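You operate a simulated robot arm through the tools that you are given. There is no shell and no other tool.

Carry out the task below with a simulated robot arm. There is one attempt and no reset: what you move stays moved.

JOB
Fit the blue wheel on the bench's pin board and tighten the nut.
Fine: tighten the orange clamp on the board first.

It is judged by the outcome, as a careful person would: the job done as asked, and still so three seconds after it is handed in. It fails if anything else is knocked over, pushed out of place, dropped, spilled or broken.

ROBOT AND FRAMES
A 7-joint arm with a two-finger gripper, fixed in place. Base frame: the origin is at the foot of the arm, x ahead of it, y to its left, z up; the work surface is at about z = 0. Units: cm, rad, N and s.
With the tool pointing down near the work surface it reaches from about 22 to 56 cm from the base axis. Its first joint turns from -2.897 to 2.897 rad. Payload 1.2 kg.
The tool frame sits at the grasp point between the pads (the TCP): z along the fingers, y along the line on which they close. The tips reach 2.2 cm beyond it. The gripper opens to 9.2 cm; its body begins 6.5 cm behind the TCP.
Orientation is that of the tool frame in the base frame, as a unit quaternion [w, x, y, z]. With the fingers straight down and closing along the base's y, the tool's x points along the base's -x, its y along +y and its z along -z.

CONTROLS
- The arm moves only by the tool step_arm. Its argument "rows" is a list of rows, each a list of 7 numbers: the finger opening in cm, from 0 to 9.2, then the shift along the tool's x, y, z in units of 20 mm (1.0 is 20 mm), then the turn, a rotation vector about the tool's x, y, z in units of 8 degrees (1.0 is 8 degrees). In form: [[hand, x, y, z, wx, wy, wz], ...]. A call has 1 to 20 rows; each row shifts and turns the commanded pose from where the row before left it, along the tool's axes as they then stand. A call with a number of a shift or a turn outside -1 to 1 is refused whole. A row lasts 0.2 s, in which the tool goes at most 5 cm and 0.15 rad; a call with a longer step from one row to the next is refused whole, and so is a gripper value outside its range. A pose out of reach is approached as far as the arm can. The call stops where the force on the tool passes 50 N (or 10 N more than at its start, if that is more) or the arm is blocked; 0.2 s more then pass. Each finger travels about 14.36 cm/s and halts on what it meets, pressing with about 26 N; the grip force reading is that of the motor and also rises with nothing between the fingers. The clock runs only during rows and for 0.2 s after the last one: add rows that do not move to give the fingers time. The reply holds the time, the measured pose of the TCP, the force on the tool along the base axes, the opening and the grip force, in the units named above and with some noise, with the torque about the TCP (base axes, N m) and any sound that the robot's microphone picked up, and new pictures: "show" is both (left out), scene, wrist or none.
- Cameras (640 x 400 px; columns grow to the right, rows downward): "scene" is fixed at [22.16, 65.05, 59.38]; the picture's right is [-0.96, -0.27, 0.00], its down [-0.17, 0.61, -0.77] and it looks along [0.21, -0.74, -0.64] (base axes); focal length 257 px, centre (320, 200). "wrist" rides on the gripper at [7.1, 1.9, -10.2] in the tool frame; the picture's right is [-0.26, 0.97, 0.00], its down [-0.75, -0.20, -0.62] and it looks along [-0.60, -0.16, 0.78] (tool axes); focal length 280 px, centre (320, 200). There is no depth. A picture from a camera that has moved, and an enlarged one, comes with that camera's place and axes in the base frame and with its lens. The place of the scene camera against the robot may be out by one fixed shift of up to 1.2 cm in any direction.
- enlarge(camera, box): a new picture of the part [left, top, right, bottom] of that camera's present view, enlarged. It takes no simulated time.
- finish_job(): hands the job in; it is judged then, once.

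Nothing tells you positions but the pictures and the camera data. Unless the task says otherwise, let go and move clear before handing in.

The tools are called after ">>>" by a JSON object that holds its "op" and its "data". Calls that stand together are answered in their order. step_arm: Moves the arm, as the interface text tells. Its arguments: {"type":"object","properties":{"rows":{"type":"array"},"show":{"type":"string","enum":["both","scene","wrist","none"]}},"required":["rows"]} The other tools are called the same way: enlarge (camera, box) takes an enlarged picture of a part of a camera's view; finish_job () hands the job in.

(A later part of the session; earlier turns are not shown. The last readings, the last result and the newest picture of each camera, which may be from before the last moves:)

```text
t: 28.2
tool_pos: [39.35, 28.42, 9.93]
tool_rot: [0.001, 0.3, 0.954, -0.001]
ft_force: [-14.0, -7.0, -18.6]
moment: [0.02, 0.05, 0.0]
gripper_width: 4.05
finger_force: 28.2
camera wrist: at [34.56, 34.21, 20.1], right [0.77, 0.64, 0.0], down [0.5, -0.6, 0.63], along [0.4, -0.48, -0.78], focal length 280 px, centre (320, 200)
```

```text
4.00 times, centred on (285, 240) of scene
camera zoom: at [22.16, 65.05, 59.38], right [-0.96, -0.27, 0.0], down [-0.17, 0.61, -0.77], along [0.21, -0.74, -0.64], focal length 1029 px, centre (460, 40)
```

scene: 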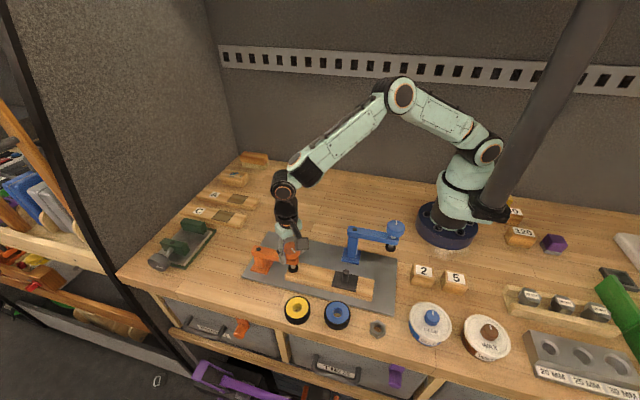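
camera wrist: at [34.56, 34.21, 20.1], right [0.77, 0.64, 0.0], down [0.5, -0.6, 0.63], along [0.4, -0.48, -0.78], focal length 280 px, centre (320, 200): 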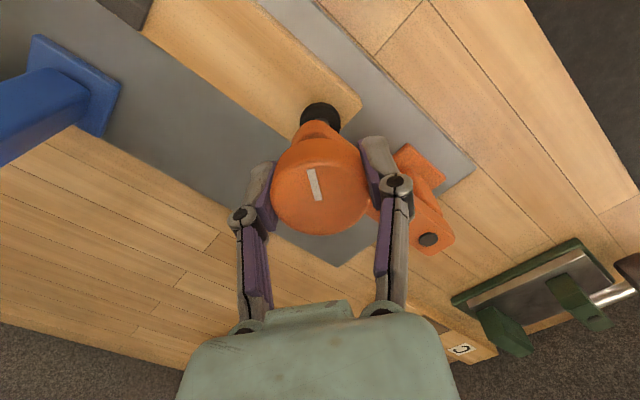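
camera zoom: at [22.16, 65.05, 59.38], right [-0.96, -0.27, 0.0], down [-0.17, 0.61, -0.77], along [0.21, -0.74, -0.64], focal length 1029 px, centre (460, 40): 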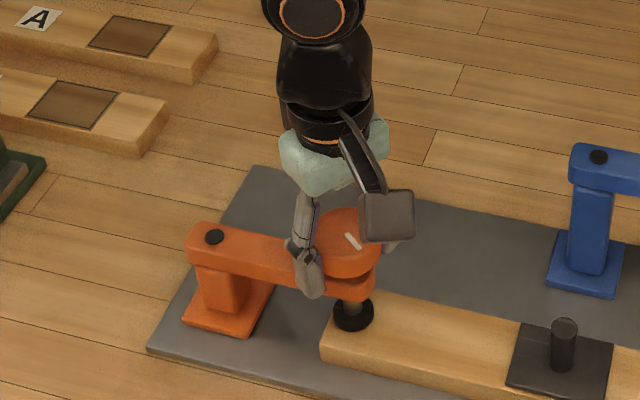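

>>> {"op": "step_arm", "data": {"rows": [[5.5, 0, 0, 0, 0, 0, 0], [6.0, 0, 0, 0, 0, 0, 0], [6.0, 0, 0, -0.15, 0, 0, 0], [6.0, 0, 0, 0, 0, 0, 0]]}}

>>> {"op": "enlarge", "data": {"camera": "wrist", "box": [220, 60, 460, 260]}}

>>> {"op": "enlarge", "data": {"camera": "scene", "box": [260, 220, 320, 280]}}

```text
t: 29.2
tool_pos: [39.47, 28.47, 10.44]
tool_rot: [0.001, 0.3, 0.954, 0.0]
ft_force: [0.1, -0.3, -0.4]
moment: [0.02, 0.02, 0.04]
gripper_width: 5.97
finger_force: 0.1
camera wrist: at [34.63, 34.18, 20.5], right [0.77, 0.64, 0.0], down [0.5, -0.6, 0.63], along [0.4, -0.48, -0.78], focal length 280 px, centre (320, 200)
```

scene: 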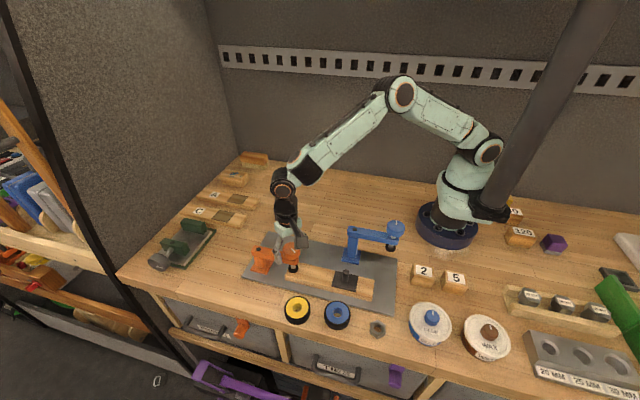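
wrist: 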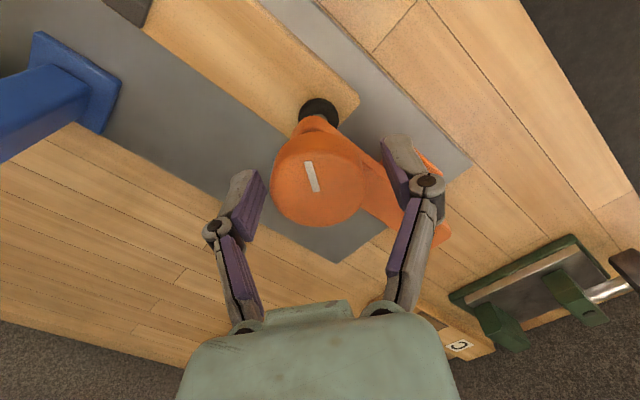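

```text
2.00 times, centred on (340, 160) of wrist
camera zoom: at [34.63, 34.18, 20.5], right [0.77, 0.64, 0.0], down [0.5, -0.6, 0.63], along [0.4, -0.48, -0.78], focal length 561 px, centre (280, 280)
```

zoom: 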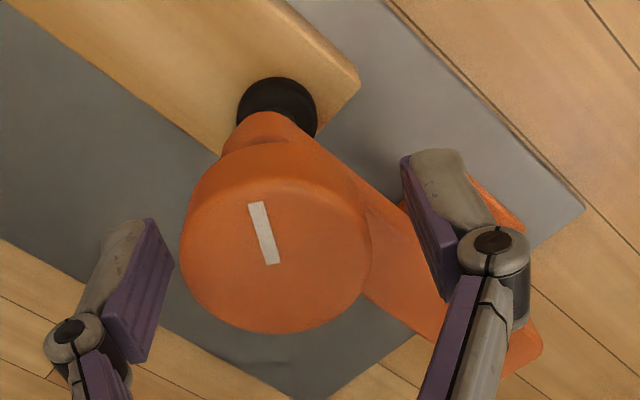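

```text
6.67 times, centred on (290, 250) of scene
camera zoom: at [22.16, 65.05, 59.38], right [-0.96, -0.27, 0.0], down [-0.17, 0.61, -0.77], along [0.21, -0.74, -0.64], focal length 1716 px, centre (520, -133)
```

zoom: 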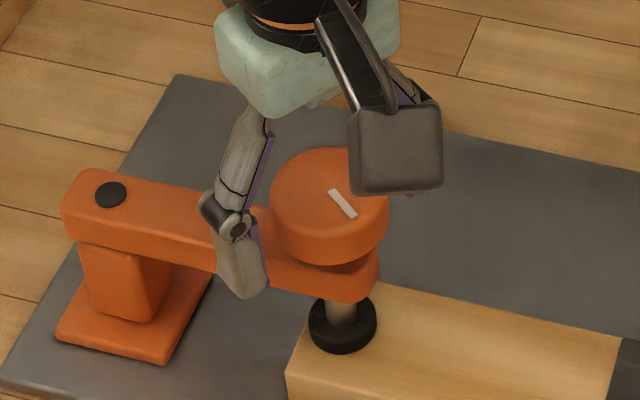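

>>> {"op": "step_arm", "data": {"rows": [[4.0, 0, 0, 0, 0, 0, 0], [3.0, 0, 0, 0, 0, 0, 0], [3.0, 0, 0, 0, 0, 0, 0], [3.0, 0, 0, 0, 0, 0, 0], [3.0, 0, 0, 0.01, 0, 0, 0.6], [3.0, 0, 0, 0.01, 0, 0, 0.6], [3.0, 0, 0, 0.01, 0, 0, 0.6], [3.0, 0, 0, 0.01, 0, 0, 0.6]]}}

>>> {"op": "enlarge", "data": {"camera": "scene", "box": [260, 220, 320, 280]}}

```text
t: 31.0
tool_pos: [39.35, 28.44, 10.29]
tool_rot: [0.0, 0.455, 0.891, -0.001]
ft_force: [-17.8, -17.9, 17.6]
moment: [-0.36, 0.28, 0.01]
gripper_width: 4.08
finger_force: 27.6
camera wrist: at [36.74, 35.4, 20.44], right [0.94, 0.35, 0.0], down [0.28, -0.73, 0.63], along [0.22, -0.59, -0.78], focal length 280 px, centre (320, 200)
```

scene: 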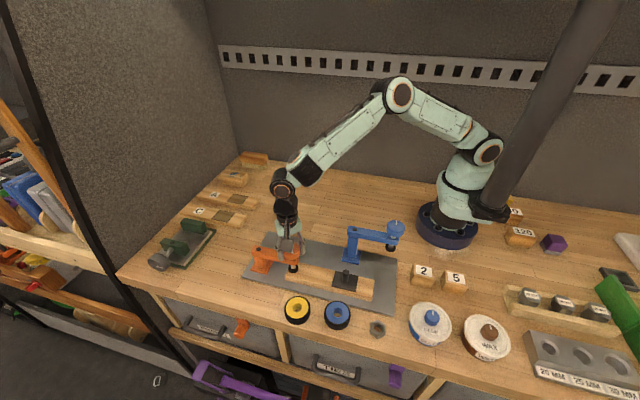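
wrist: 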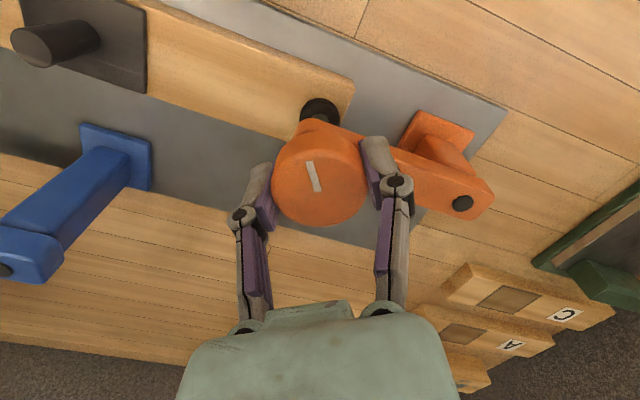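

```text
6.67 times, centred on (290, 250) of scene
camera zoom: at [22.16, 65.05, 59.38], right [-0.96, -0.27, 0.0], down [-0.17, 0.61, -0.77], along [0.21, -0.74, -0.64], focal length 1716 px, centre (520, -133)
```

zoom: 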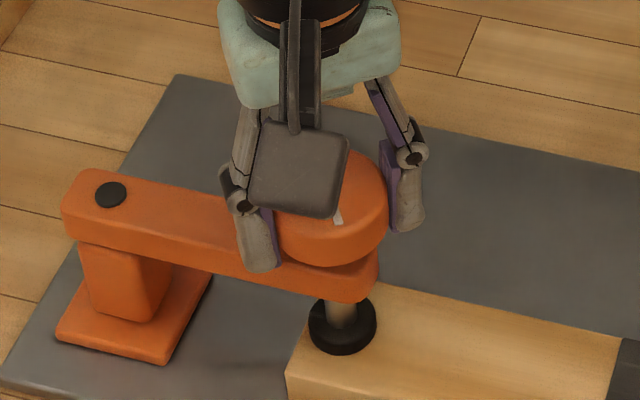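

>>> {"op": "step_arm", "data": {"rows": [[3.0, 0, 0, 0, 0, 0, 0.8], [3.0, 0, 0, 0, 0, 0, 0.8], [3.0, 0, 0, 0, 0, 0, 0.8], [3.0, 0, 0, 0, 0, 0, 0.8], [3.0, 0, 0, 0, 0, 0, 0.8], [3.0, 0, 0, 0, 0, 0, 0.8]]}}

>>> {"op": "enlarge", "data": {"camera": "scene", "box": [260, 220, 320, 280]}}

```text
t: 32.4
tool_pos: [39.25, 28.47, 10.15]
tool_rot: [0.0, 0.723, 0.691, -0.002]
ft_force: [-18.0, -15.9, 6.2]
moment: [-0.45, 0.33, 0.06]
gripper_width: 4.08
finger_force: 28.0
camera wrist: at [41.53, 35.56, 20.35], right [0.95, -0.3, 0.0], down [-0.24, -0.74, 0.63], along [-0.19, -0.6, -0.78], focal length 280 px, centre (320, 200)
```

scene: 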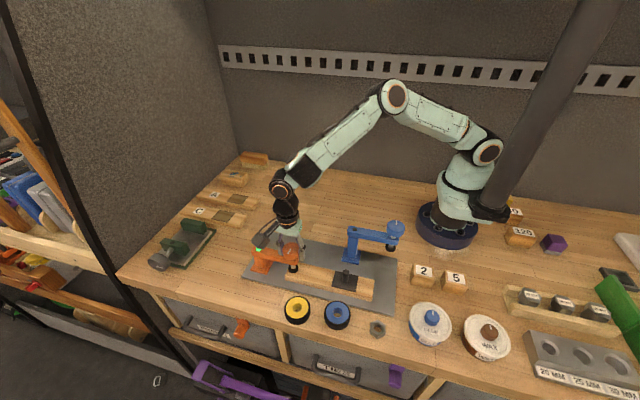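
wrist: 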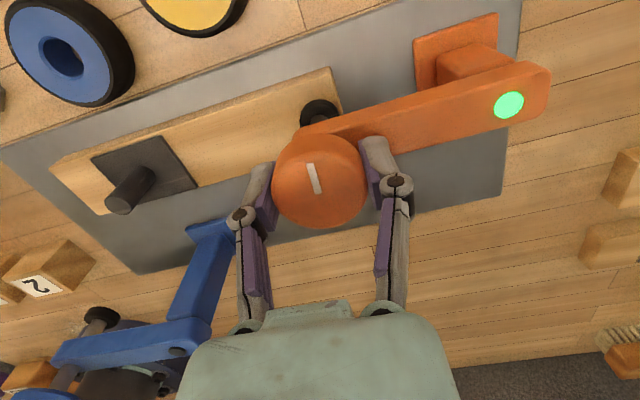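

```text
6.67 times, centred on (290, 250) of scene
camera zoom: at [22.16, 65.05, 59.38], right [-0.96, -0.27, 0.0], down [-0.17, 0.61, -0.77], along [0.21, -0.74, -0.64], focal length 1716 px, centre (520, -133)
```

zoom: 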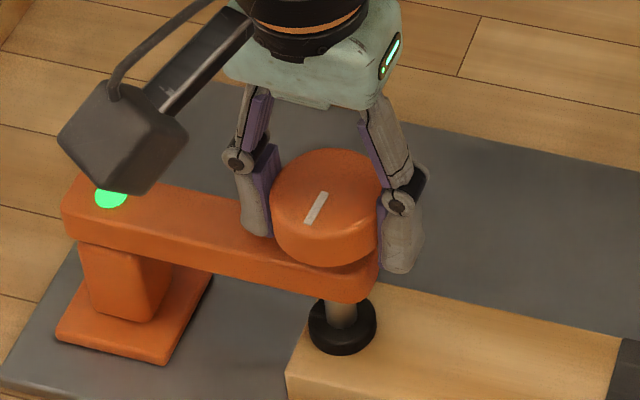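

The lamp on the clamp's bolt has turned green, so the orange clamp seems tight. I'll nudge it slightly more to check the resistance, then let go.

>>> {"op": "step_arm", "data": {"rows": [[3.0, 0, 0, 0, 0, 0, 0.5], [3.0, 0, 0, 0, 0, 0, 0.5]]}}

>>> {"op": "enlarge", "data": {"camera": "wrist", "box": [220, 0, 560, 240]}}

```text
t: 33.0
tool_pos: [39.29, 28.56, 10.27]
tool_rot: [0.001, 0.769, 0.639, -0.001]
ft_force: [-16.6, -14.0, -0.8]
moment: [-0.24, 0.13, 0.01]
gripper_width: 4.08
finger_force: 27.6
camera wrist: at [42.46, 35.18, 20.35], right [0.9, -0.43, 0.0], down [-0.34, -0.7, 0.63], along [-0.27, -0.56, -0.78], focal length 280 px, centre (320, 200)
```

scene: 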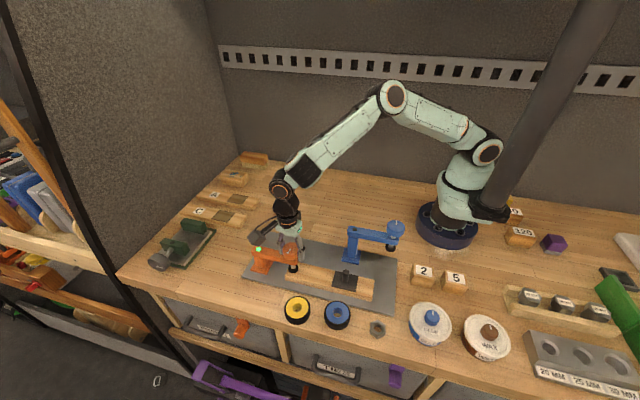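
wrist: 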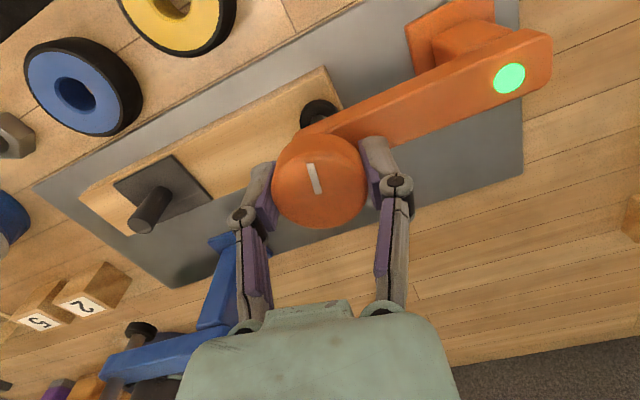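

```text
1.67 times, centred on (390, 120) of wrist
camera zoom: at [42.46, 35.18, 20.35], right [0.9, -0.43, 0.0], down [-0.34, -0.7, 0.63], along [-0.27, -0.56, -0.78], focal length 467 px, centre (203, 333)
```

zoom: 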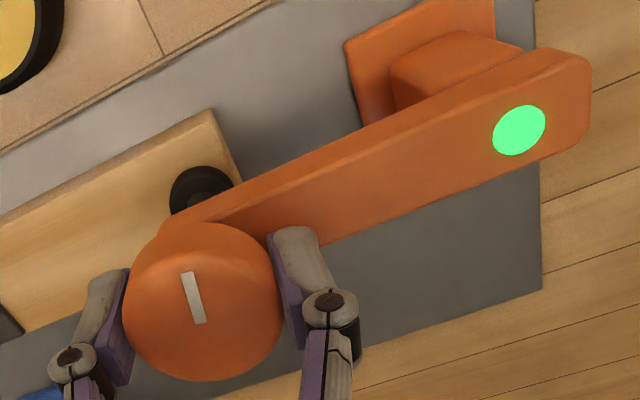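

>>> {"op": "step_arm", "data": {"rows": [[3.0, 0, 0, 0, 0, 0, 0.8], [3.0, 0, 0, 0, 0, 0, 0.8], [3.0, 0, 0, 0, 0, 0, 0.8]]}}

>>> {"op": "enlarge", "data": {"camera": "wrist", "box": [220, 0, 560, 240]}}

>>> {"op": "enlarge", "data": {"camera": "scene", "box": [260, 220, 320, 280]}}

```text
t: 33.8
tool_pos: [39.34, 28.63, 10.36]
tool_rot: [-0.001, 0.863, 0.505, 0.003]
ft_force: [-5.2, 3.2, -6.6]
moment: [0.19, -0.17, 0.47]
gripper_width: 4.08
finger_force: 27.8
camera wrist: at [44.51, 33.91, 20.46], right [0.71, -0.7, 0.0], down [-0.55, -0.56, 0.62], along [-0.44, -0.44, -0.78], focal length 280 px, centre (320, 200)
```

scene: 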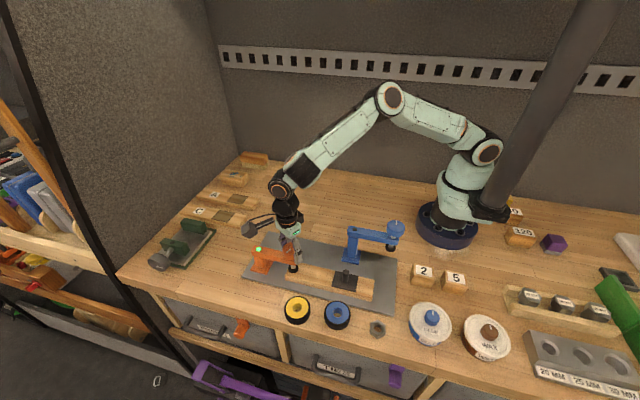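
wrist: 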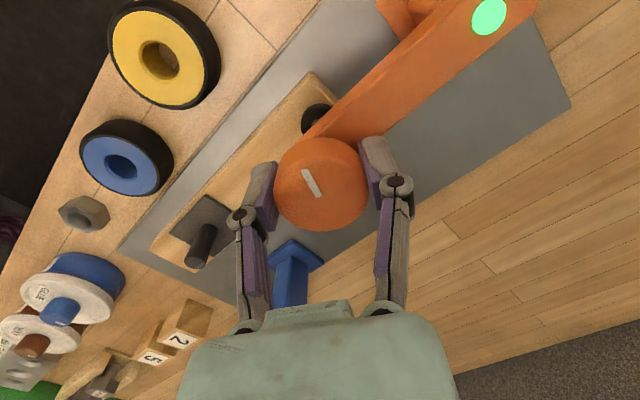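

```text
1.67 times, centred on (390, 120) of wrist
camera zoom: at [44.51, 33.91, 20.46], right [0.71, -0.7, 0.0], down [-0.55, -0.56, 0.62], along [-0.44, -0.44, -0.78], focal length 467 px, centre (203, 333)
```

zoom: 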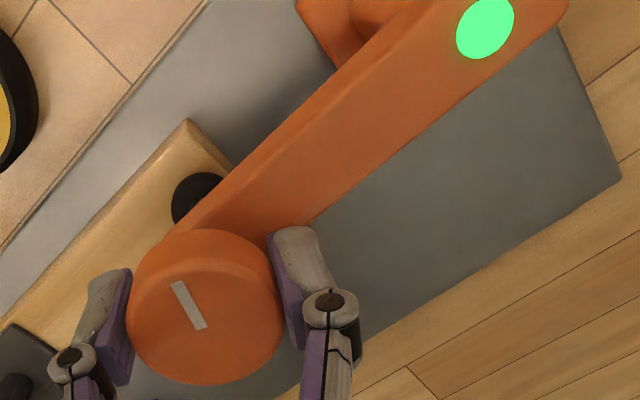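

```text
6.67 times, centred on (290, 250) of scene
camera zoom: at [22.16, 65.05, 59.38], right [-0.96, -0.27, 0.0], down [-0.17, 0.61, -0.77], along [0.21, -0.74, -0.64], focal length 1716 px, centre (520, -133)
```

zoom: 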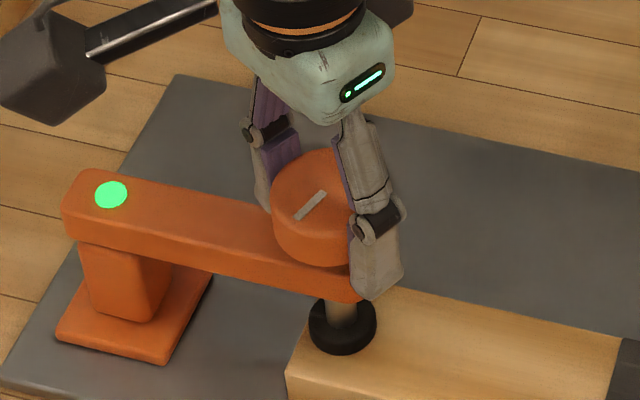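

The knob now resists (0.47 N·m) and slips in the fingers, so the orange clamp is tight, and the bar has not moved. I'll release, rise, and turn the wrist back to get a clean view of the wheel, nut and pin.

>>> {"op": "step_arm", "data": {"rows": [[5.0, 0, 0, 0, 0, 0, 0], [7.0, 0, 0, 0, 0, 0, 0], [7.0, 0, 0, -0.5, 0, 0, 0], [7.0, 0, 0, -1, 0, 0, 0], [7.0, 0, 0, -1, 0, 0, 0], [7.0, 0, 0, -1, 0, 0, 0], [7.0, 0, 0, -1, 0, 0, 0], [7.0, 0, 0, -1, 0, 0, 0], [7.0, 0, 0, -1, 0, 0, 0], [7.0, 0, 0, -0.9, 0, 0, 0]], "show": "scene"}}

>>> {"op": "step_arm", "data": {"rows": [[7.0, 0, 0, 0, 0, 0, -1], [7.0, 0, 0, 0, 0, 0, -1], [7.0, 0, 0, 0, 0, 0, -1], [7.0, 0, 0, 0, 0, 0, -1], [7.0, 0, 0, 0, 0, 0, -1], [7.0, 0, 0, 0, 0, 0, -1], [7.0, 0, 0, 0, 0, 0, -1], [7.0, 0, 0, 0, 0, 0, -1], [7.0, 0, 0, 0, 0, 0, -1], [7.0, 0, 0, 0, 0, 0, -1], [7.0, 0, 0, 0, 0, 0, -1], [7.0, 0, 0, 0, 0, 0, -1], [7.0, 0, 0, 0, 0, 0, -1], [7.0, 0, 0, 0, 0, 0, -1], [7.0, 0, 0, 0, 0, 0, -0.9], [7.0, 0, 0, 0, 0, 0, 0]], "show": "wrist"}}

```text
t: 36.0
tool_pos: [39.42, 28.56, 25.05]
tool_rot: [0.001, 0.864, 0.503, 0.0]
ft_force: [0.1, 0.0, 0.3]
moment: [0.03, 0.01, 0.02]
gripper_width: 7.0
finger_force: 0.1
```

scene: 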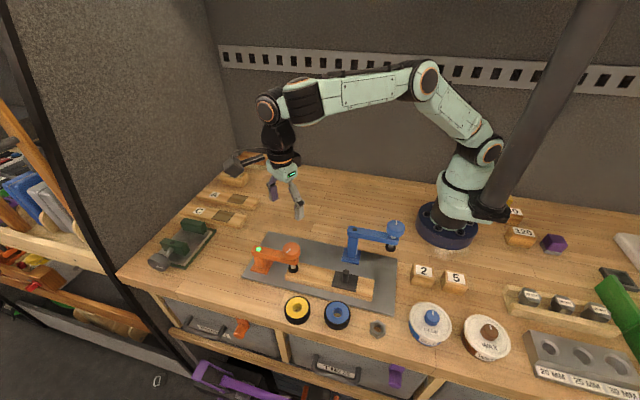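

```text
t: 39.4
tool_pos: [39.34, 28.61, 25.1]
tool_rot: [0.002, 0.003, 1.0, -0.001]
ft_force: [1.0, -0.9, -0.1]
moment: [-0.06, 0.0, -0.01]
gripper_width: 7.01
finger_force: 0.1
camera wrist: at [32.24, 30.57, 35.2], right [0.27, 0.96, 0.0], down [0.75, -0.21, 0.63], along [0.6, -0.17, -0.78], focal length 280 px, centre (320, 200)
```

wrist: 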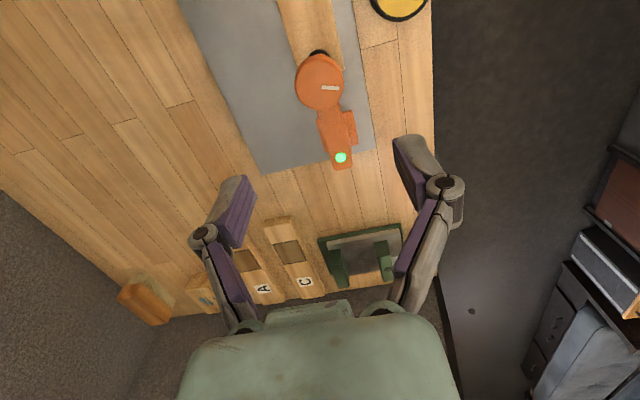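

>>> {"op": "step_arm", "data": {"rows": [[7.0, 0.86, 0.22, 0, 0, 0, 0], [7.0, 0.86, 0.22, 0, 0, 0, 0], [7.0, 0.86, 0.22, 0, 0, 0, 0], [7.0, 0.86, 0.22, 0, 0, 0, 0], [7.0, 0.86, 0.22, 0, 0, 0, 0], [7.0, 0.86, 0.22, 0, 0, 0, 0], [7.0, 0.86, 0.22, 0, 0, 0, 0], [7.0, 0.86, 0.22, 0, 0, 0, 0], [7.0, 0.86, 0.22, 0, 0, 0, 0], [7.0, 0.86, 0.22, 0, 0, 0, 0], [7.0, 0, 0, 0, 0, 0, 0]], "show": "wrist"}}

>>> {"op": "enlarge", "data": {"camera": "wrist", "box": [250, 0, 450, 130]}}

>>> {"op": "enlarge", "data": {"camera": "scene", "box": [270, 230, 400, 345]}}

```text
t: 41.8
tool_pos: [22.17, 33.12, 24.97]
tool_rot: [0.001, 0.003, 1.0, -0.001]
ft_force: [-0.8, 0.0, 0.5]
moment: [0.0, 0.02, 0.01]
gripper_width: 7.01
finger_force: 0.0
camera wrist: at [15.02, 35.06, 35.13], right [0.27, 0.96, 0.0], down [0.75, -0.21, 0.63], along [0.6, -0.17, -0.78], focal length 280 px, centre (320, 200)
```

wrist: 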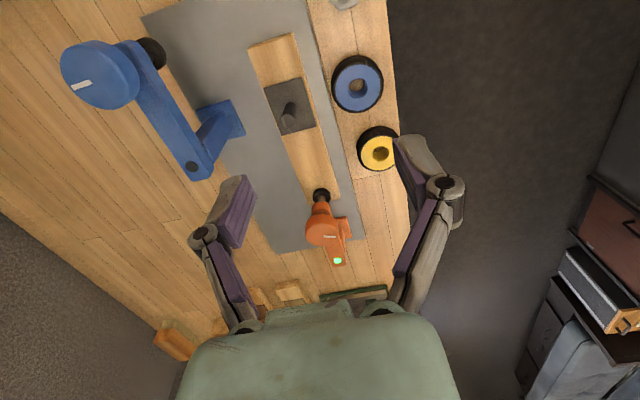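

```text
3.08 times, centred on (350, 65) of wrist
camera zoom: at [15.02, 35.06, 35.13], right [0.27, 0.96, 0.0], down [0.75, -0.21, 0.63], along [0.6, -0.17, -0.78], focal length 863 px, centre (228, 615)
```

zoom: 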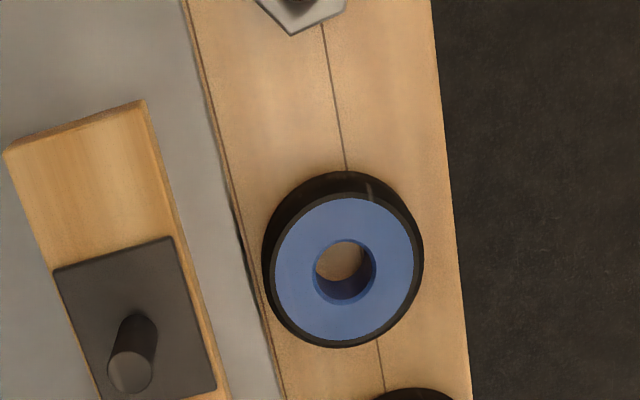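

```text
3.48 times, centred on (335, 288) of scene
camera zoom: at [22.16, 65.05, 59.38], right [-0.96, -0.27, 0.0], down [-0.17, 0.61, -0.77], along [0.21, -0.74, -0.64], focal length 895 px, centre (268, -104)
```

zoom: 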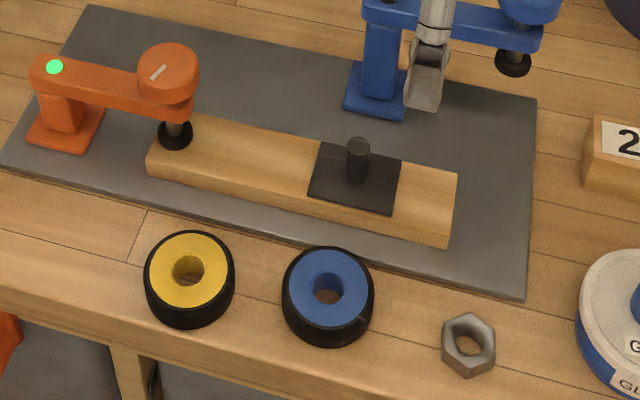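

Wheel: centre about (25.7, 36.5), 6 cm across, 2.4 cm tall, bore about 2.2 cm. The pin is about (25.55, 28.7), top z about 7.1, 1.6 cm thick, and the nut is near (16.4, 36.7). I'll move over the wheel and check the alignment at an intermediate height.

>>> {"op": "step_arm", "data": {"rows": [[7.8, -0.44, 0.43, 0, 0, 0, -0.043], [7.8, -0.44, 0.43, 0, 0, 0, 0], [7.8, -0.44, 0.43, 0, 0, 0, 0], [7.8, -0.44, 0.43, 0, 0, 0, 0], [7.8, 0, 0, 0.8, 0, 0, 0], [7.8, 0, 0, 0.8, 0, 0, 0], [7.8, 0, 0, 0.8, 0, 0, 0], [7.8, 0, 0, 0.8, 0, 0, 0], [7.8, 0, 0, 0.8, 0, 0, 0], [7.8, 0, 0, 0.8, 0, 0, 0], [7.8, 0, 0, 0.8, 0, 0, 0], [7.8, 0, 0, 0, 0, 0, 0]]}}

>>> {"op": "enlarge", "data": {"camera": "scene", "box": [270, 230, 400, 345]}}

```text
t: 44.4
tool_pos: [25.69, 36.45, 13.9]
tool_rot: [0.002, 0.001, 1.0, -0.001]
ft_force: [-0.3, -0.5, -0.3]
moment: [-0.02, 0.01, 0.01]
gripper_width: 7.78
finger_force: 0.1
camera wrist: at [18.59, 38.42, 23.99], right [0.26, 0.96, 0.0], down [0.75, -0.2, 0.63], along [0.6, -0.17, -0.78], focal length 280 px, centre (320, 200)
```

scene: 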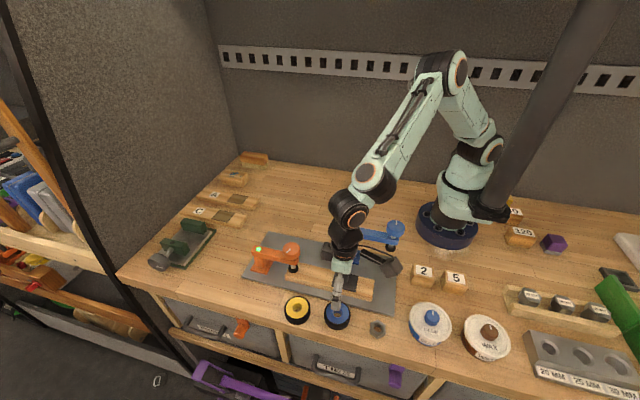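
wrist: 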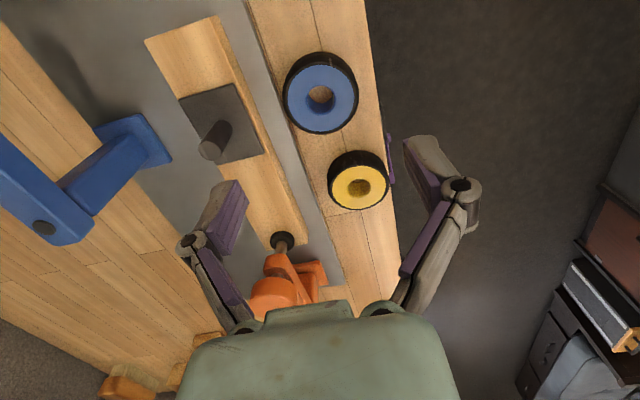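

```text
3.48 times, centred on (335, 288) of scene
camera zoom: at [22.16, 65.05, 59.38], right [-0.96, -0.27, 0.0], down [-0.17, 0.61, -0.77], along [0.21, -0.74, -0.64], focal length 895 px, centre (268, -104)
```

zoom: 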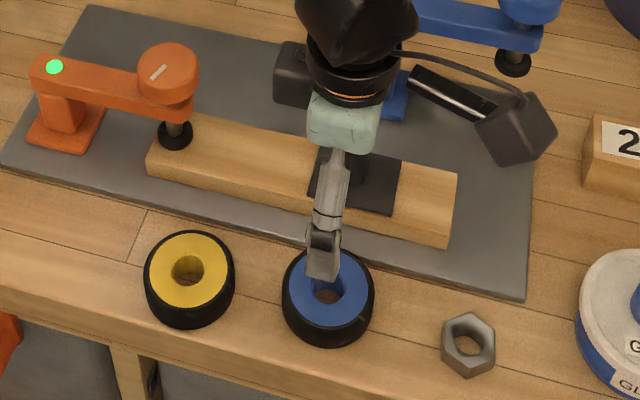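

>>> {"op": "enlarge", "data": {"camera": "wrist", "box": [170, 10, 390, 180]}}

```text
2.35 times, centred on (280, 95) of wrist
camera zoom: at [18.59, 38.42, 23.99], right [0.26, 0.96, 0.0], down [0.75, -0.2, 0.63], along [0.6, -0.17, -0.78], focal length 660 px, centre (414, 447)
```

zoom: 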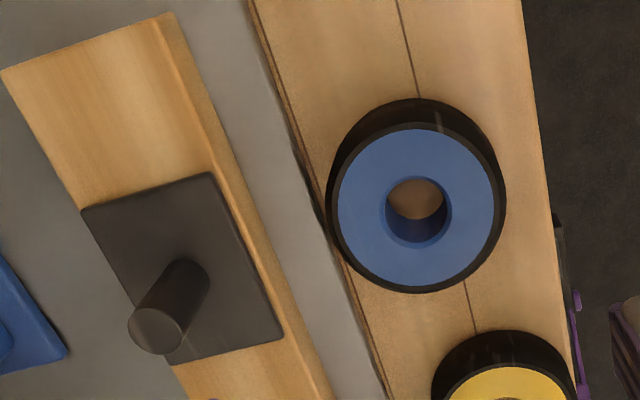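

>>> {"op": "step_arm", "data": {"rows": [[7.8, 0, 0.05, 0.8, 0, 0, 0], [7.8, 0, 0, 0.8, 0, 0, 0], [7.8, 0, 0, 0.8, 0, 0, 0], [7.8, 0, 0, 0.8, 0, 0, 0], [7.8, 0, 0, 0.8, 0, 0, 0], [7.8, 0, 0, 0.7, 0, 0, 0], [7.8, 0, 0, 0.6, 0, 0, 0], [7.8, 0, 0, 0, 0, 0, 0]]}}

>>> {"op": "enlarge", "data": {"camera": "scene", "box": [270, 230, 400, 345]}}

```text
t: 46.2
tool_pos: [25.76, 36.62, 3.29]
tool_rot: [0.001, 0.0, 1.0, 0.0]
ft_force: [-0.2, -0.6, 0.0]
moment: [0.0, -0.04, 0.0]
gripper_width: 7.79
finger_force: 0.0
camera wrist: at [18.64, 38.55, 13.33], right [0.26, 0.96, 0.0], down [0.75, -0.2, 0.63], along [0.6, -0.16, -0.78], focal length 280 px, centre (320, 200)
```

scene: 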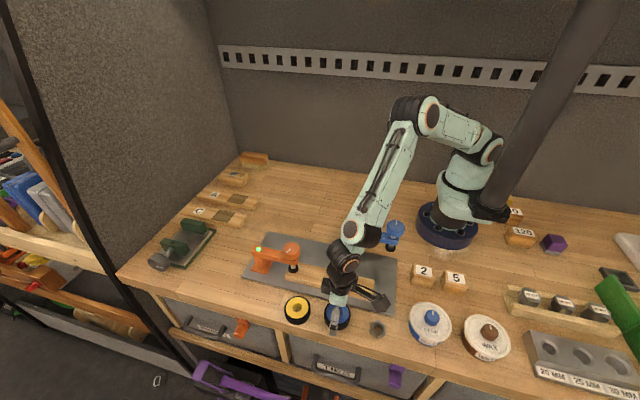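
wrist: 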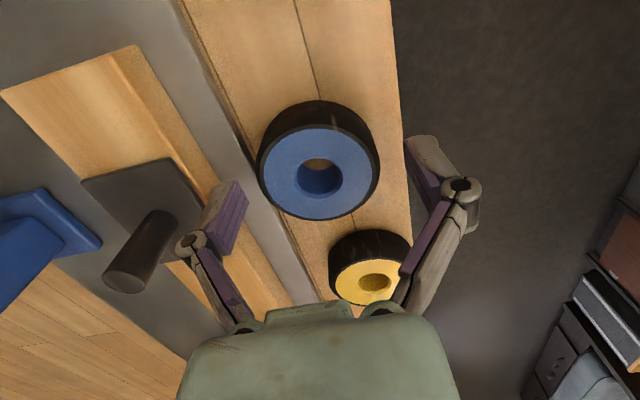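

```text
3.48 times, centred on (335, 288) of scene
camera zoom: at [22.16, 65.05, 59.38], right [-0.96, -0.27, 0.0], down [-0.17, 0.61, -0.77], along [0.21, -0.74, -0.64], focal length 895 px, centre (268, -104)
```

zoom: 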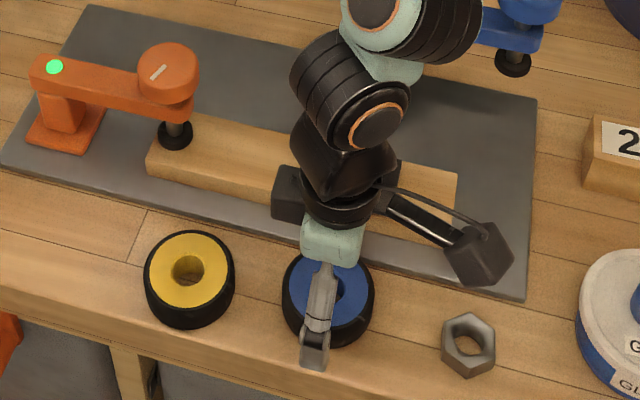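

>>> {"op": "step_arm", "data": {"rows": [[6.6, 0, 0, 0, 0, 0, 0], [6.0, 0, 0, 0, 0, 0, 0], [5.0, 0, 0, 0, 0, 0, 0], [5.0, 0, 0, 0, 0, 0, 0], [5.0, 0, 0, 0, 0, 0, 0]]}}

```text
t: 47.4
tool_pos: [25.82, 36.49, 3.27]
tool_rot: [0.002, 0.0, 1.0, -0.001]
ft_force: [-0.7, -7.3, 8.6]
moment: [-0.44, -0.03, -0.08]
gripper_width: 5.66
finger_force: 26.3
camera wrist: at [18.65, 38.52, 13.35], right [0.26, 0.96, 0.0], down [0.75, -0.2, 0.63], along [0.6, -0.17, -0.78], focal length 280 px, centre (320, 200)
```

scene: 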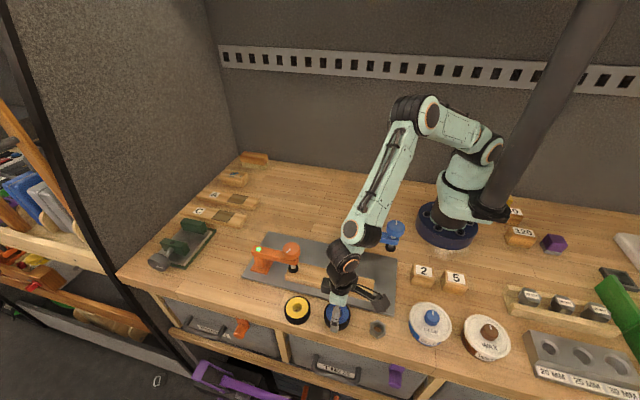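
wrist: 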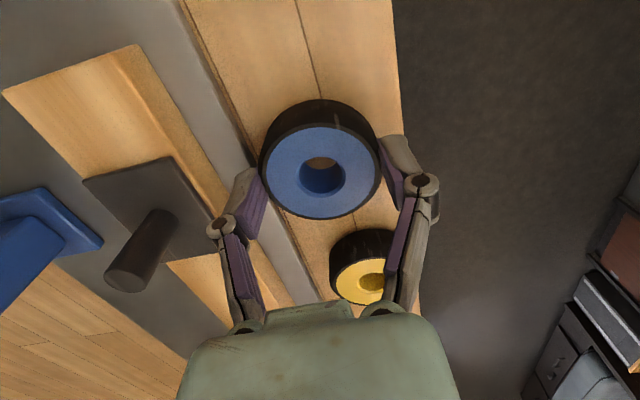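

>>> {"op": "step_arm", "data": {"rows": [[5.0, 0, 0, -0.3, 0, 0, 0], [5.0, 0, 0, -0.6, 0, 0, 0], [5.0, 0, 0, -0.7, 0, 0, 0], [5.0, 0, 0, -0.7, 0, 0, 0], [5.0, 0, 0, -0.7, 0, 0, 0], [5.0, 0, 0, -0.7, 0, 0, 0], [5.0, 0, 0, -0.7, 0, 0, 0], [5.0, 0, 0, -0.7, 0, 0, 0], [5.0, 0, 0, 0, 0, 0, 0]]}}

>>> {"op": "enlarge", "data": {"camera": "scene", "box": [270, 210, 400, 345]}}

```text
t: 49.4
tool_pos: [25.67, 36.64, 13.46]
tool_rot: [0.0, 0.0, 1.0, 0.0]
ft_force: [0.0, -0.1, -0.3]
moment: [0.02, -0.03, -0.01]
gripper_width: 4.99
finger_force: 0.2
camera wrist: at [18.57, 38.55, 23.58], right [0.26, 0.96, 0.0], down [0.75, -0.2, 0.63], along [0.6, -0.16, -0.78], focal length 280 px, centre (320, 200)
```

scene: 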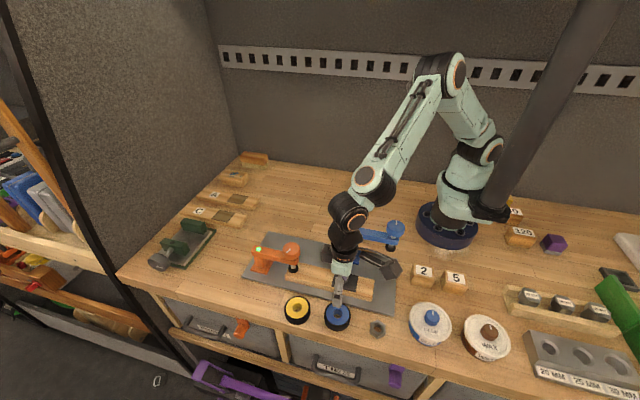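
wrist: 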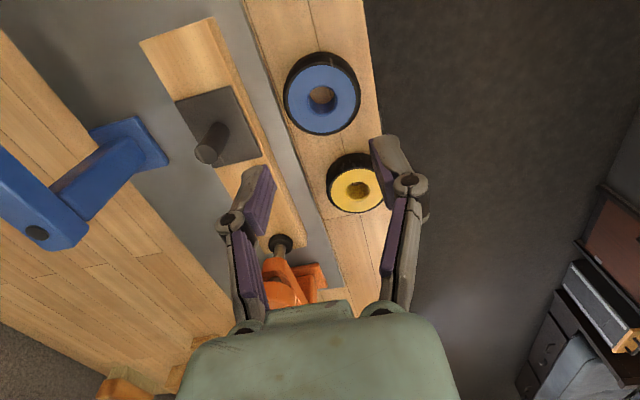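

```text
2.96 times, centred on (335, 278) of scene
camera zoom: at [22.16, 65.05, 59.38], right [-0.96, -0.27, 0.0], down [-0.17, 0.61, -0.77], along [0.21, -0.74, -0.64], focal length 762 px, centre (276, -30)
```

zoom: 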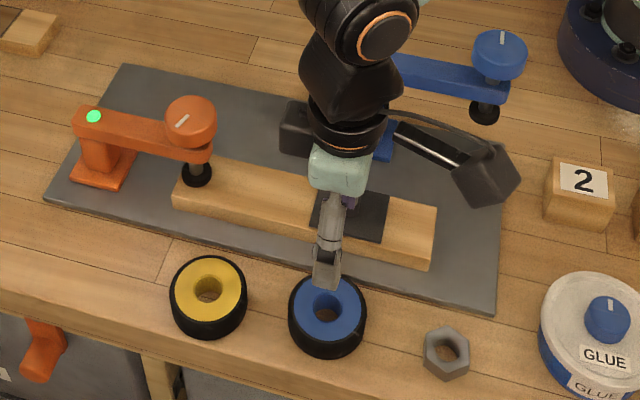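

The wheel slipped out of a too-shallow grip and is still on the bench. I'll check where it stands now, then grip it lower, with the fingers turned so they clear the board edge and the yellow wheel.

>>> {"op": "enlarge", "data": {"camera": "wrist", "box": [170, 10, 390, 220]}}

>>> {"op": "enlarge", "data": {"camera": "scene", "box": [290, 280, 400, 345]}}

```text
1.90 times, centred on (280, 115) of wrist
camera zoom: at [18.57, 38.55, 23.58], right [0.26, 0.96, 0.0], down [0.75, -0.2, 0.63], along [0.6, -0.16, -0.78], focal length 534 px, centre (396, 362)
```

zoom: 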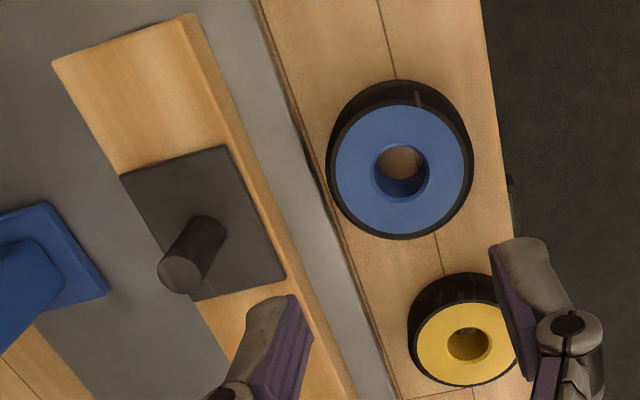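

```text
5.82 times, centred on (345, 312) of scene
camera zoom: at [22.16, 65.05, 59.38], right [-0.96, -0.27, 0.0], down [-0.17, 0.61, -0.77], along [0.21, -0.74, -0.64], focal length 1497 px, centre (174, -454)
```

zoom: 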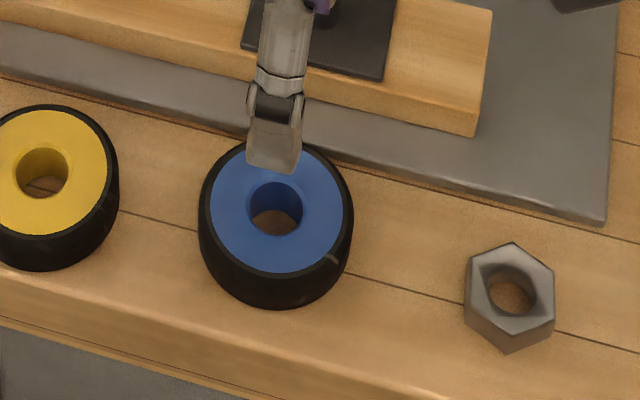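

>>> {"op": "step_arm", "data": {"rows": [[7.0, 0.01, 0.09, 0, 0, 0, 0], [7.0, 0, 0, 0, 0, 0, 0.9375], [7.0, 0, 0, 0, 0, 0, 0.9375], [7.0, 0, 0, 0, 0, 0, 0.9375], [7.0, 0, 0, 0, 0, 0, 0.9375], [7.0, 0, 0, 0, 0, 0, 0.9375], [7.0, 0, 0, 0, 0, 0, 0.9375], [7.0, 0, 0, 0, 0, 0, 0.9375], [7.0, 0, 0, 0, 0, 0, 0.9375], [7.0, 0, 0, 0, 0, 0, 0.9375], [7.0, 0, 0, 0, 0, 0, 0.9375], [7.0, 0, 0, 0, 0, 0, 0]]}}

>>> {"op": "enlarge", "data": {"camera": "wrist", "box": [170, 0, 470, 200]}}

```text
t: 52.0
tool_pos: [25.72, 36.64, 13.46]
tool_rot: [0.001, 0.61, 0.792, 0.0]
ft_force: [-0.8, 0.0, 0.3]
moment: [-0.01, 0.06, 0.01]
gripper_width: 6.99
finger_force: 0.0
camera wrist: at [25.73, 44.18, 23.59], right [1.0, -0.01, 0.0], down [-0.01, -0.78, 0.63], along [0.0, -0.63, -0.78], focal length 280 px, centre (320, 200)
```

scene: 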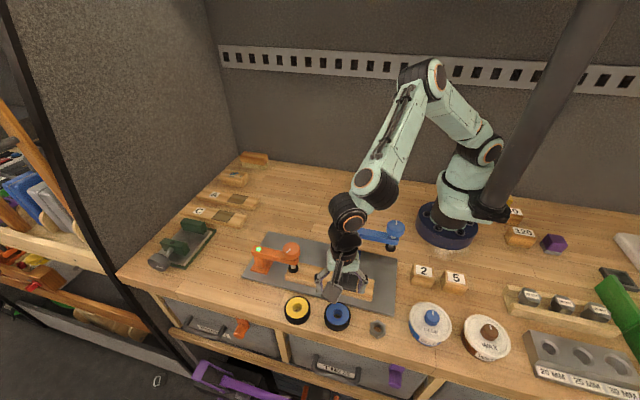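
wrist: 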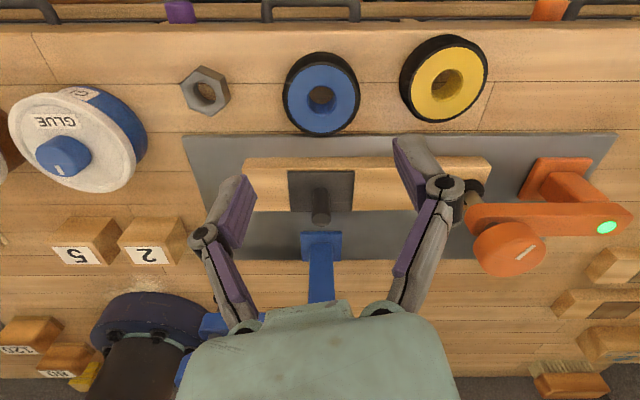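

```text
2.00 times, centred on (320, 100) of wrist
camera zoom: at [25.73, 44.18, 23.59], right [1.0, -0.01, 0.0], down [-0.01, -0.78, 0.63], along [0.0, -0.63, -0.78], focal length 561 px, centre (320, 400)
```

zoom: 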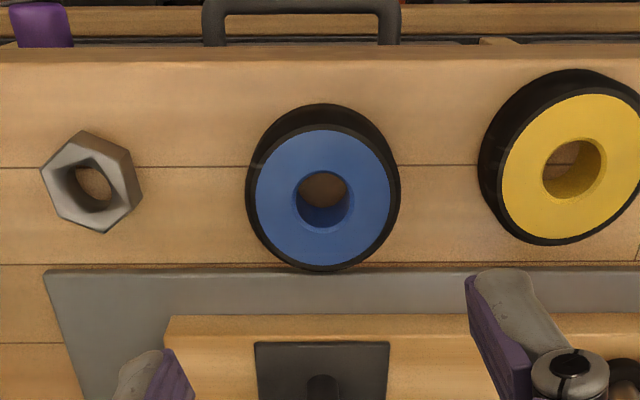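

>>> {"op": "step_arm", "data": {"rows": [[7.0, 0.058, 0.02, 0.5, 0, 0, 0], [7.0, 0, 0, 0.8, 0, 0, 0], [7.0, 0, 0, 0.8, 0, 0, 0], [7.0, 0, 0, 0.8, 0, 0, 0], [7.0, 0, 0, 0.8, 0, 0, 0], [7.0, 0, 0, 0.8, 0, 0, 0], [7.0, 0, 0, 0.6, 0, 0, 0], [7.0, 0, 0, 0.35, 0, 0, 0], [7.0, 0, 0, 0, 0, 0, 0]]}}

>>> {"op": "enlarge", "data": {"camera": "scene", "box": [280, 260, 400, 345]}}

>>> {"op": "enlarge", "data": {"camera": "wrist", "box": [170, 0, 470, 240]}}

```text
t: 54.0
tool_pos: [25.67, 36.92, 2.47]
tool_rot: [0.0, 0.609, 0.793, 0.0]
ft_force: [0.4, 0.0, -0.3]
moment: [0.0, 0.02, 0.01]
gripper_width: 7.01
finger_force: 0.1
camera wrist: at [25.74, 44.25, 12.64], right [1.0, 0.0, 0.0], down [0.0, -0.78, 0.63], along [0.0, -0.63, -0.78], focal length 280 px, centre (320, 200)
```

scene: 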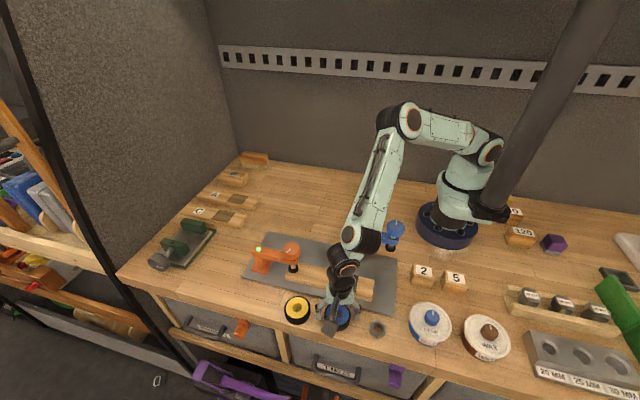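
wrist: 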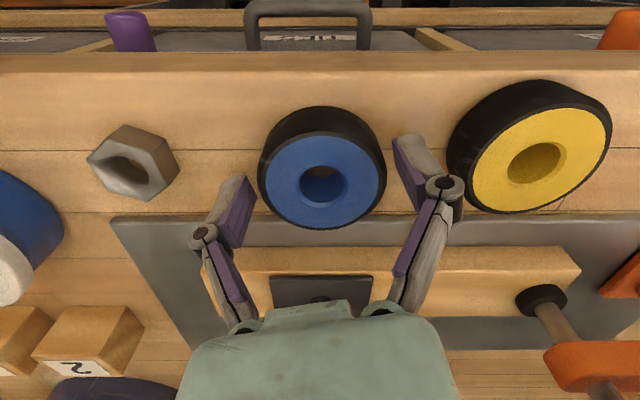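

```text
4.71 times, centred on (340, 302) of scene
camera zoom: at [22.16, 65.05, 59.38], right [-0.96, -0.27, 0.0], down [-0.17, 0.61, -0.77], along [0.21, -0.74, -0.64], focal length 1211 px, centre (226, -282)
```

zoom: 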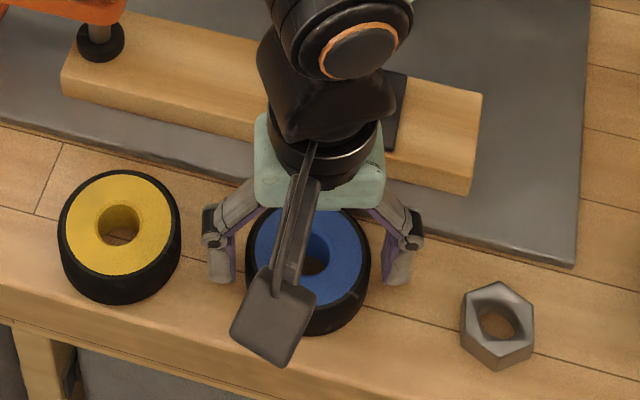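

```text
1.67 times, centred on (320, 120) of wrist
camera zoom: at [25.74, 44.25, 12.64], right [1.0, 0.0, 0.0], down [0.0, -0.78, 0.63], along [0.0, -0.63, -0.78], focal length 467 px, centre (320, 333)
```

zoom: 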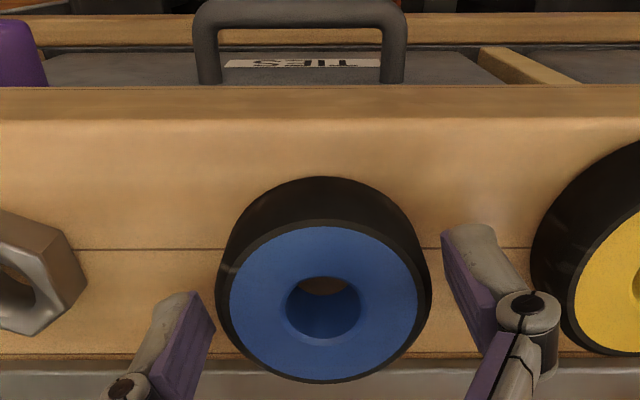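

>>> {"op": "step_arm", "data": {"rows": [[6.2, 0, 0, 0, 0, 0, 0], [5.4, 0, 0, 0, 0, 0, 0], [4.0, 0, 0, 0, 0, 0, 0], [4.0, 0, 0, 0, 0, 0, 0], [4.0, 0, 0, 0, 0, 0, 0], [4.0, 0, 0, -0.15, 0, 0, 0], [4.0, 0, 0, -0.2, 0, 0, 0], [4.0, 0, 0, -0.2, 0, 0, 0], [4.0, 0, 0, -0.2, 0, 0, 0], [4.0, 0, 0, 0, 0, 0, 0]]}}

>>> {"op": "enlarge", "data": {"camera": "scene", "box": [280, 260, 400, 345]}}

>>> {"op": "enlarge", "data": {"camera": "wrist", "box": [170, 0, 470, 240]}}

```text
t: 56.2
tool_pos: [25.61, 36.91, 4.09]
tool_rot: [0.001, 0.61, 0.793, 0.001]
ft_force: [0.4, -0.5, -1.1]
moment: [-0.01, -0.02, -0.02]
gripper_width: 5.69
finger_force: 26.3
camera wrist: at [25.71, 44.29, 14.18], right [1.0, 0.0, 0.0], down [0.0, -0.78, 0.63], along [0.0, -0.63, -0.78], focal length 280 px, centre (320, 200)
```

scene: 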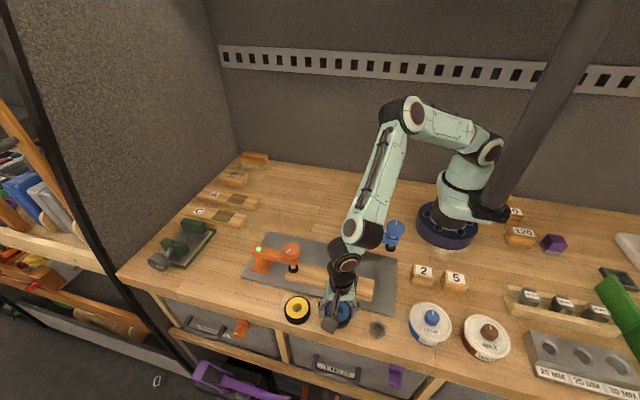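
wrist: 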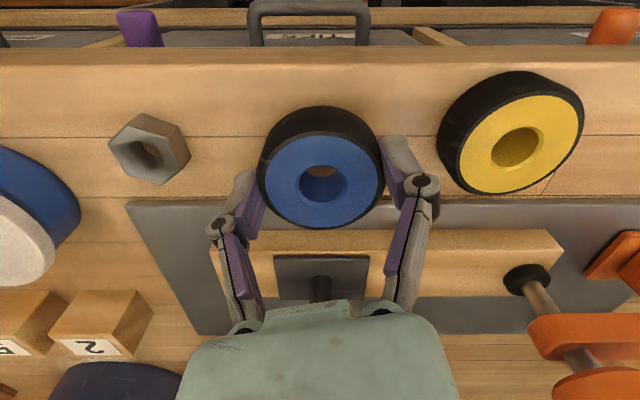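

```text
4.71 times, centred on (340, 302) of scene
camera zoom: at [22.16, 65.05, 59.38], right [-0.96, -0.27, 0.0], down [-0.17, 0.61, -0.77], along [0.21, -0.74, -0.64], focal length 1211 px, centre (226, -282)
```

zoom: 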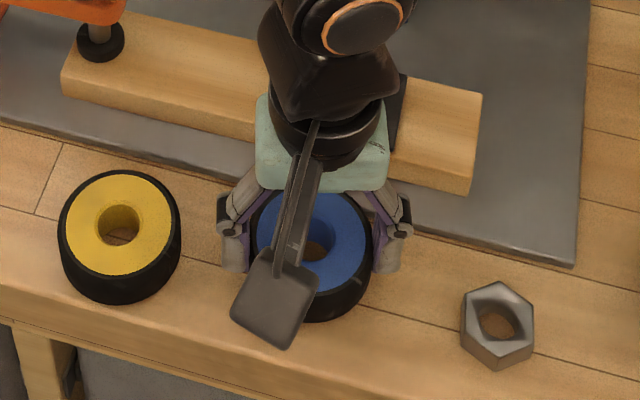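

```text
1.67 times, centred on (320, 120) of wrist
camera zoom: at [25.71, 44.29, 14.18], right [1.0, 0.0, 0.0], down [0.0, -0.78, 0.63], along [0.0, -0.63, -0.78], focal length 467 px, centre (320, 333)
```

zoom: 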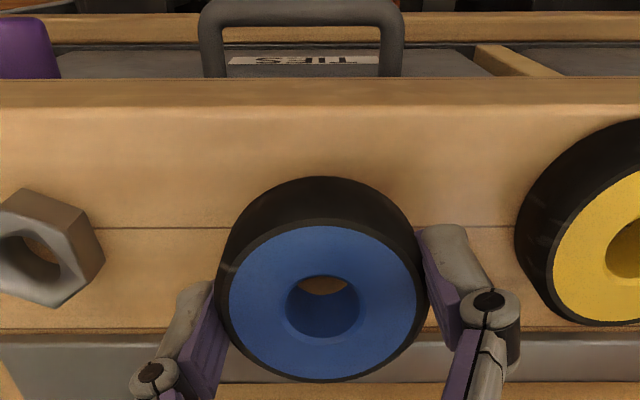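

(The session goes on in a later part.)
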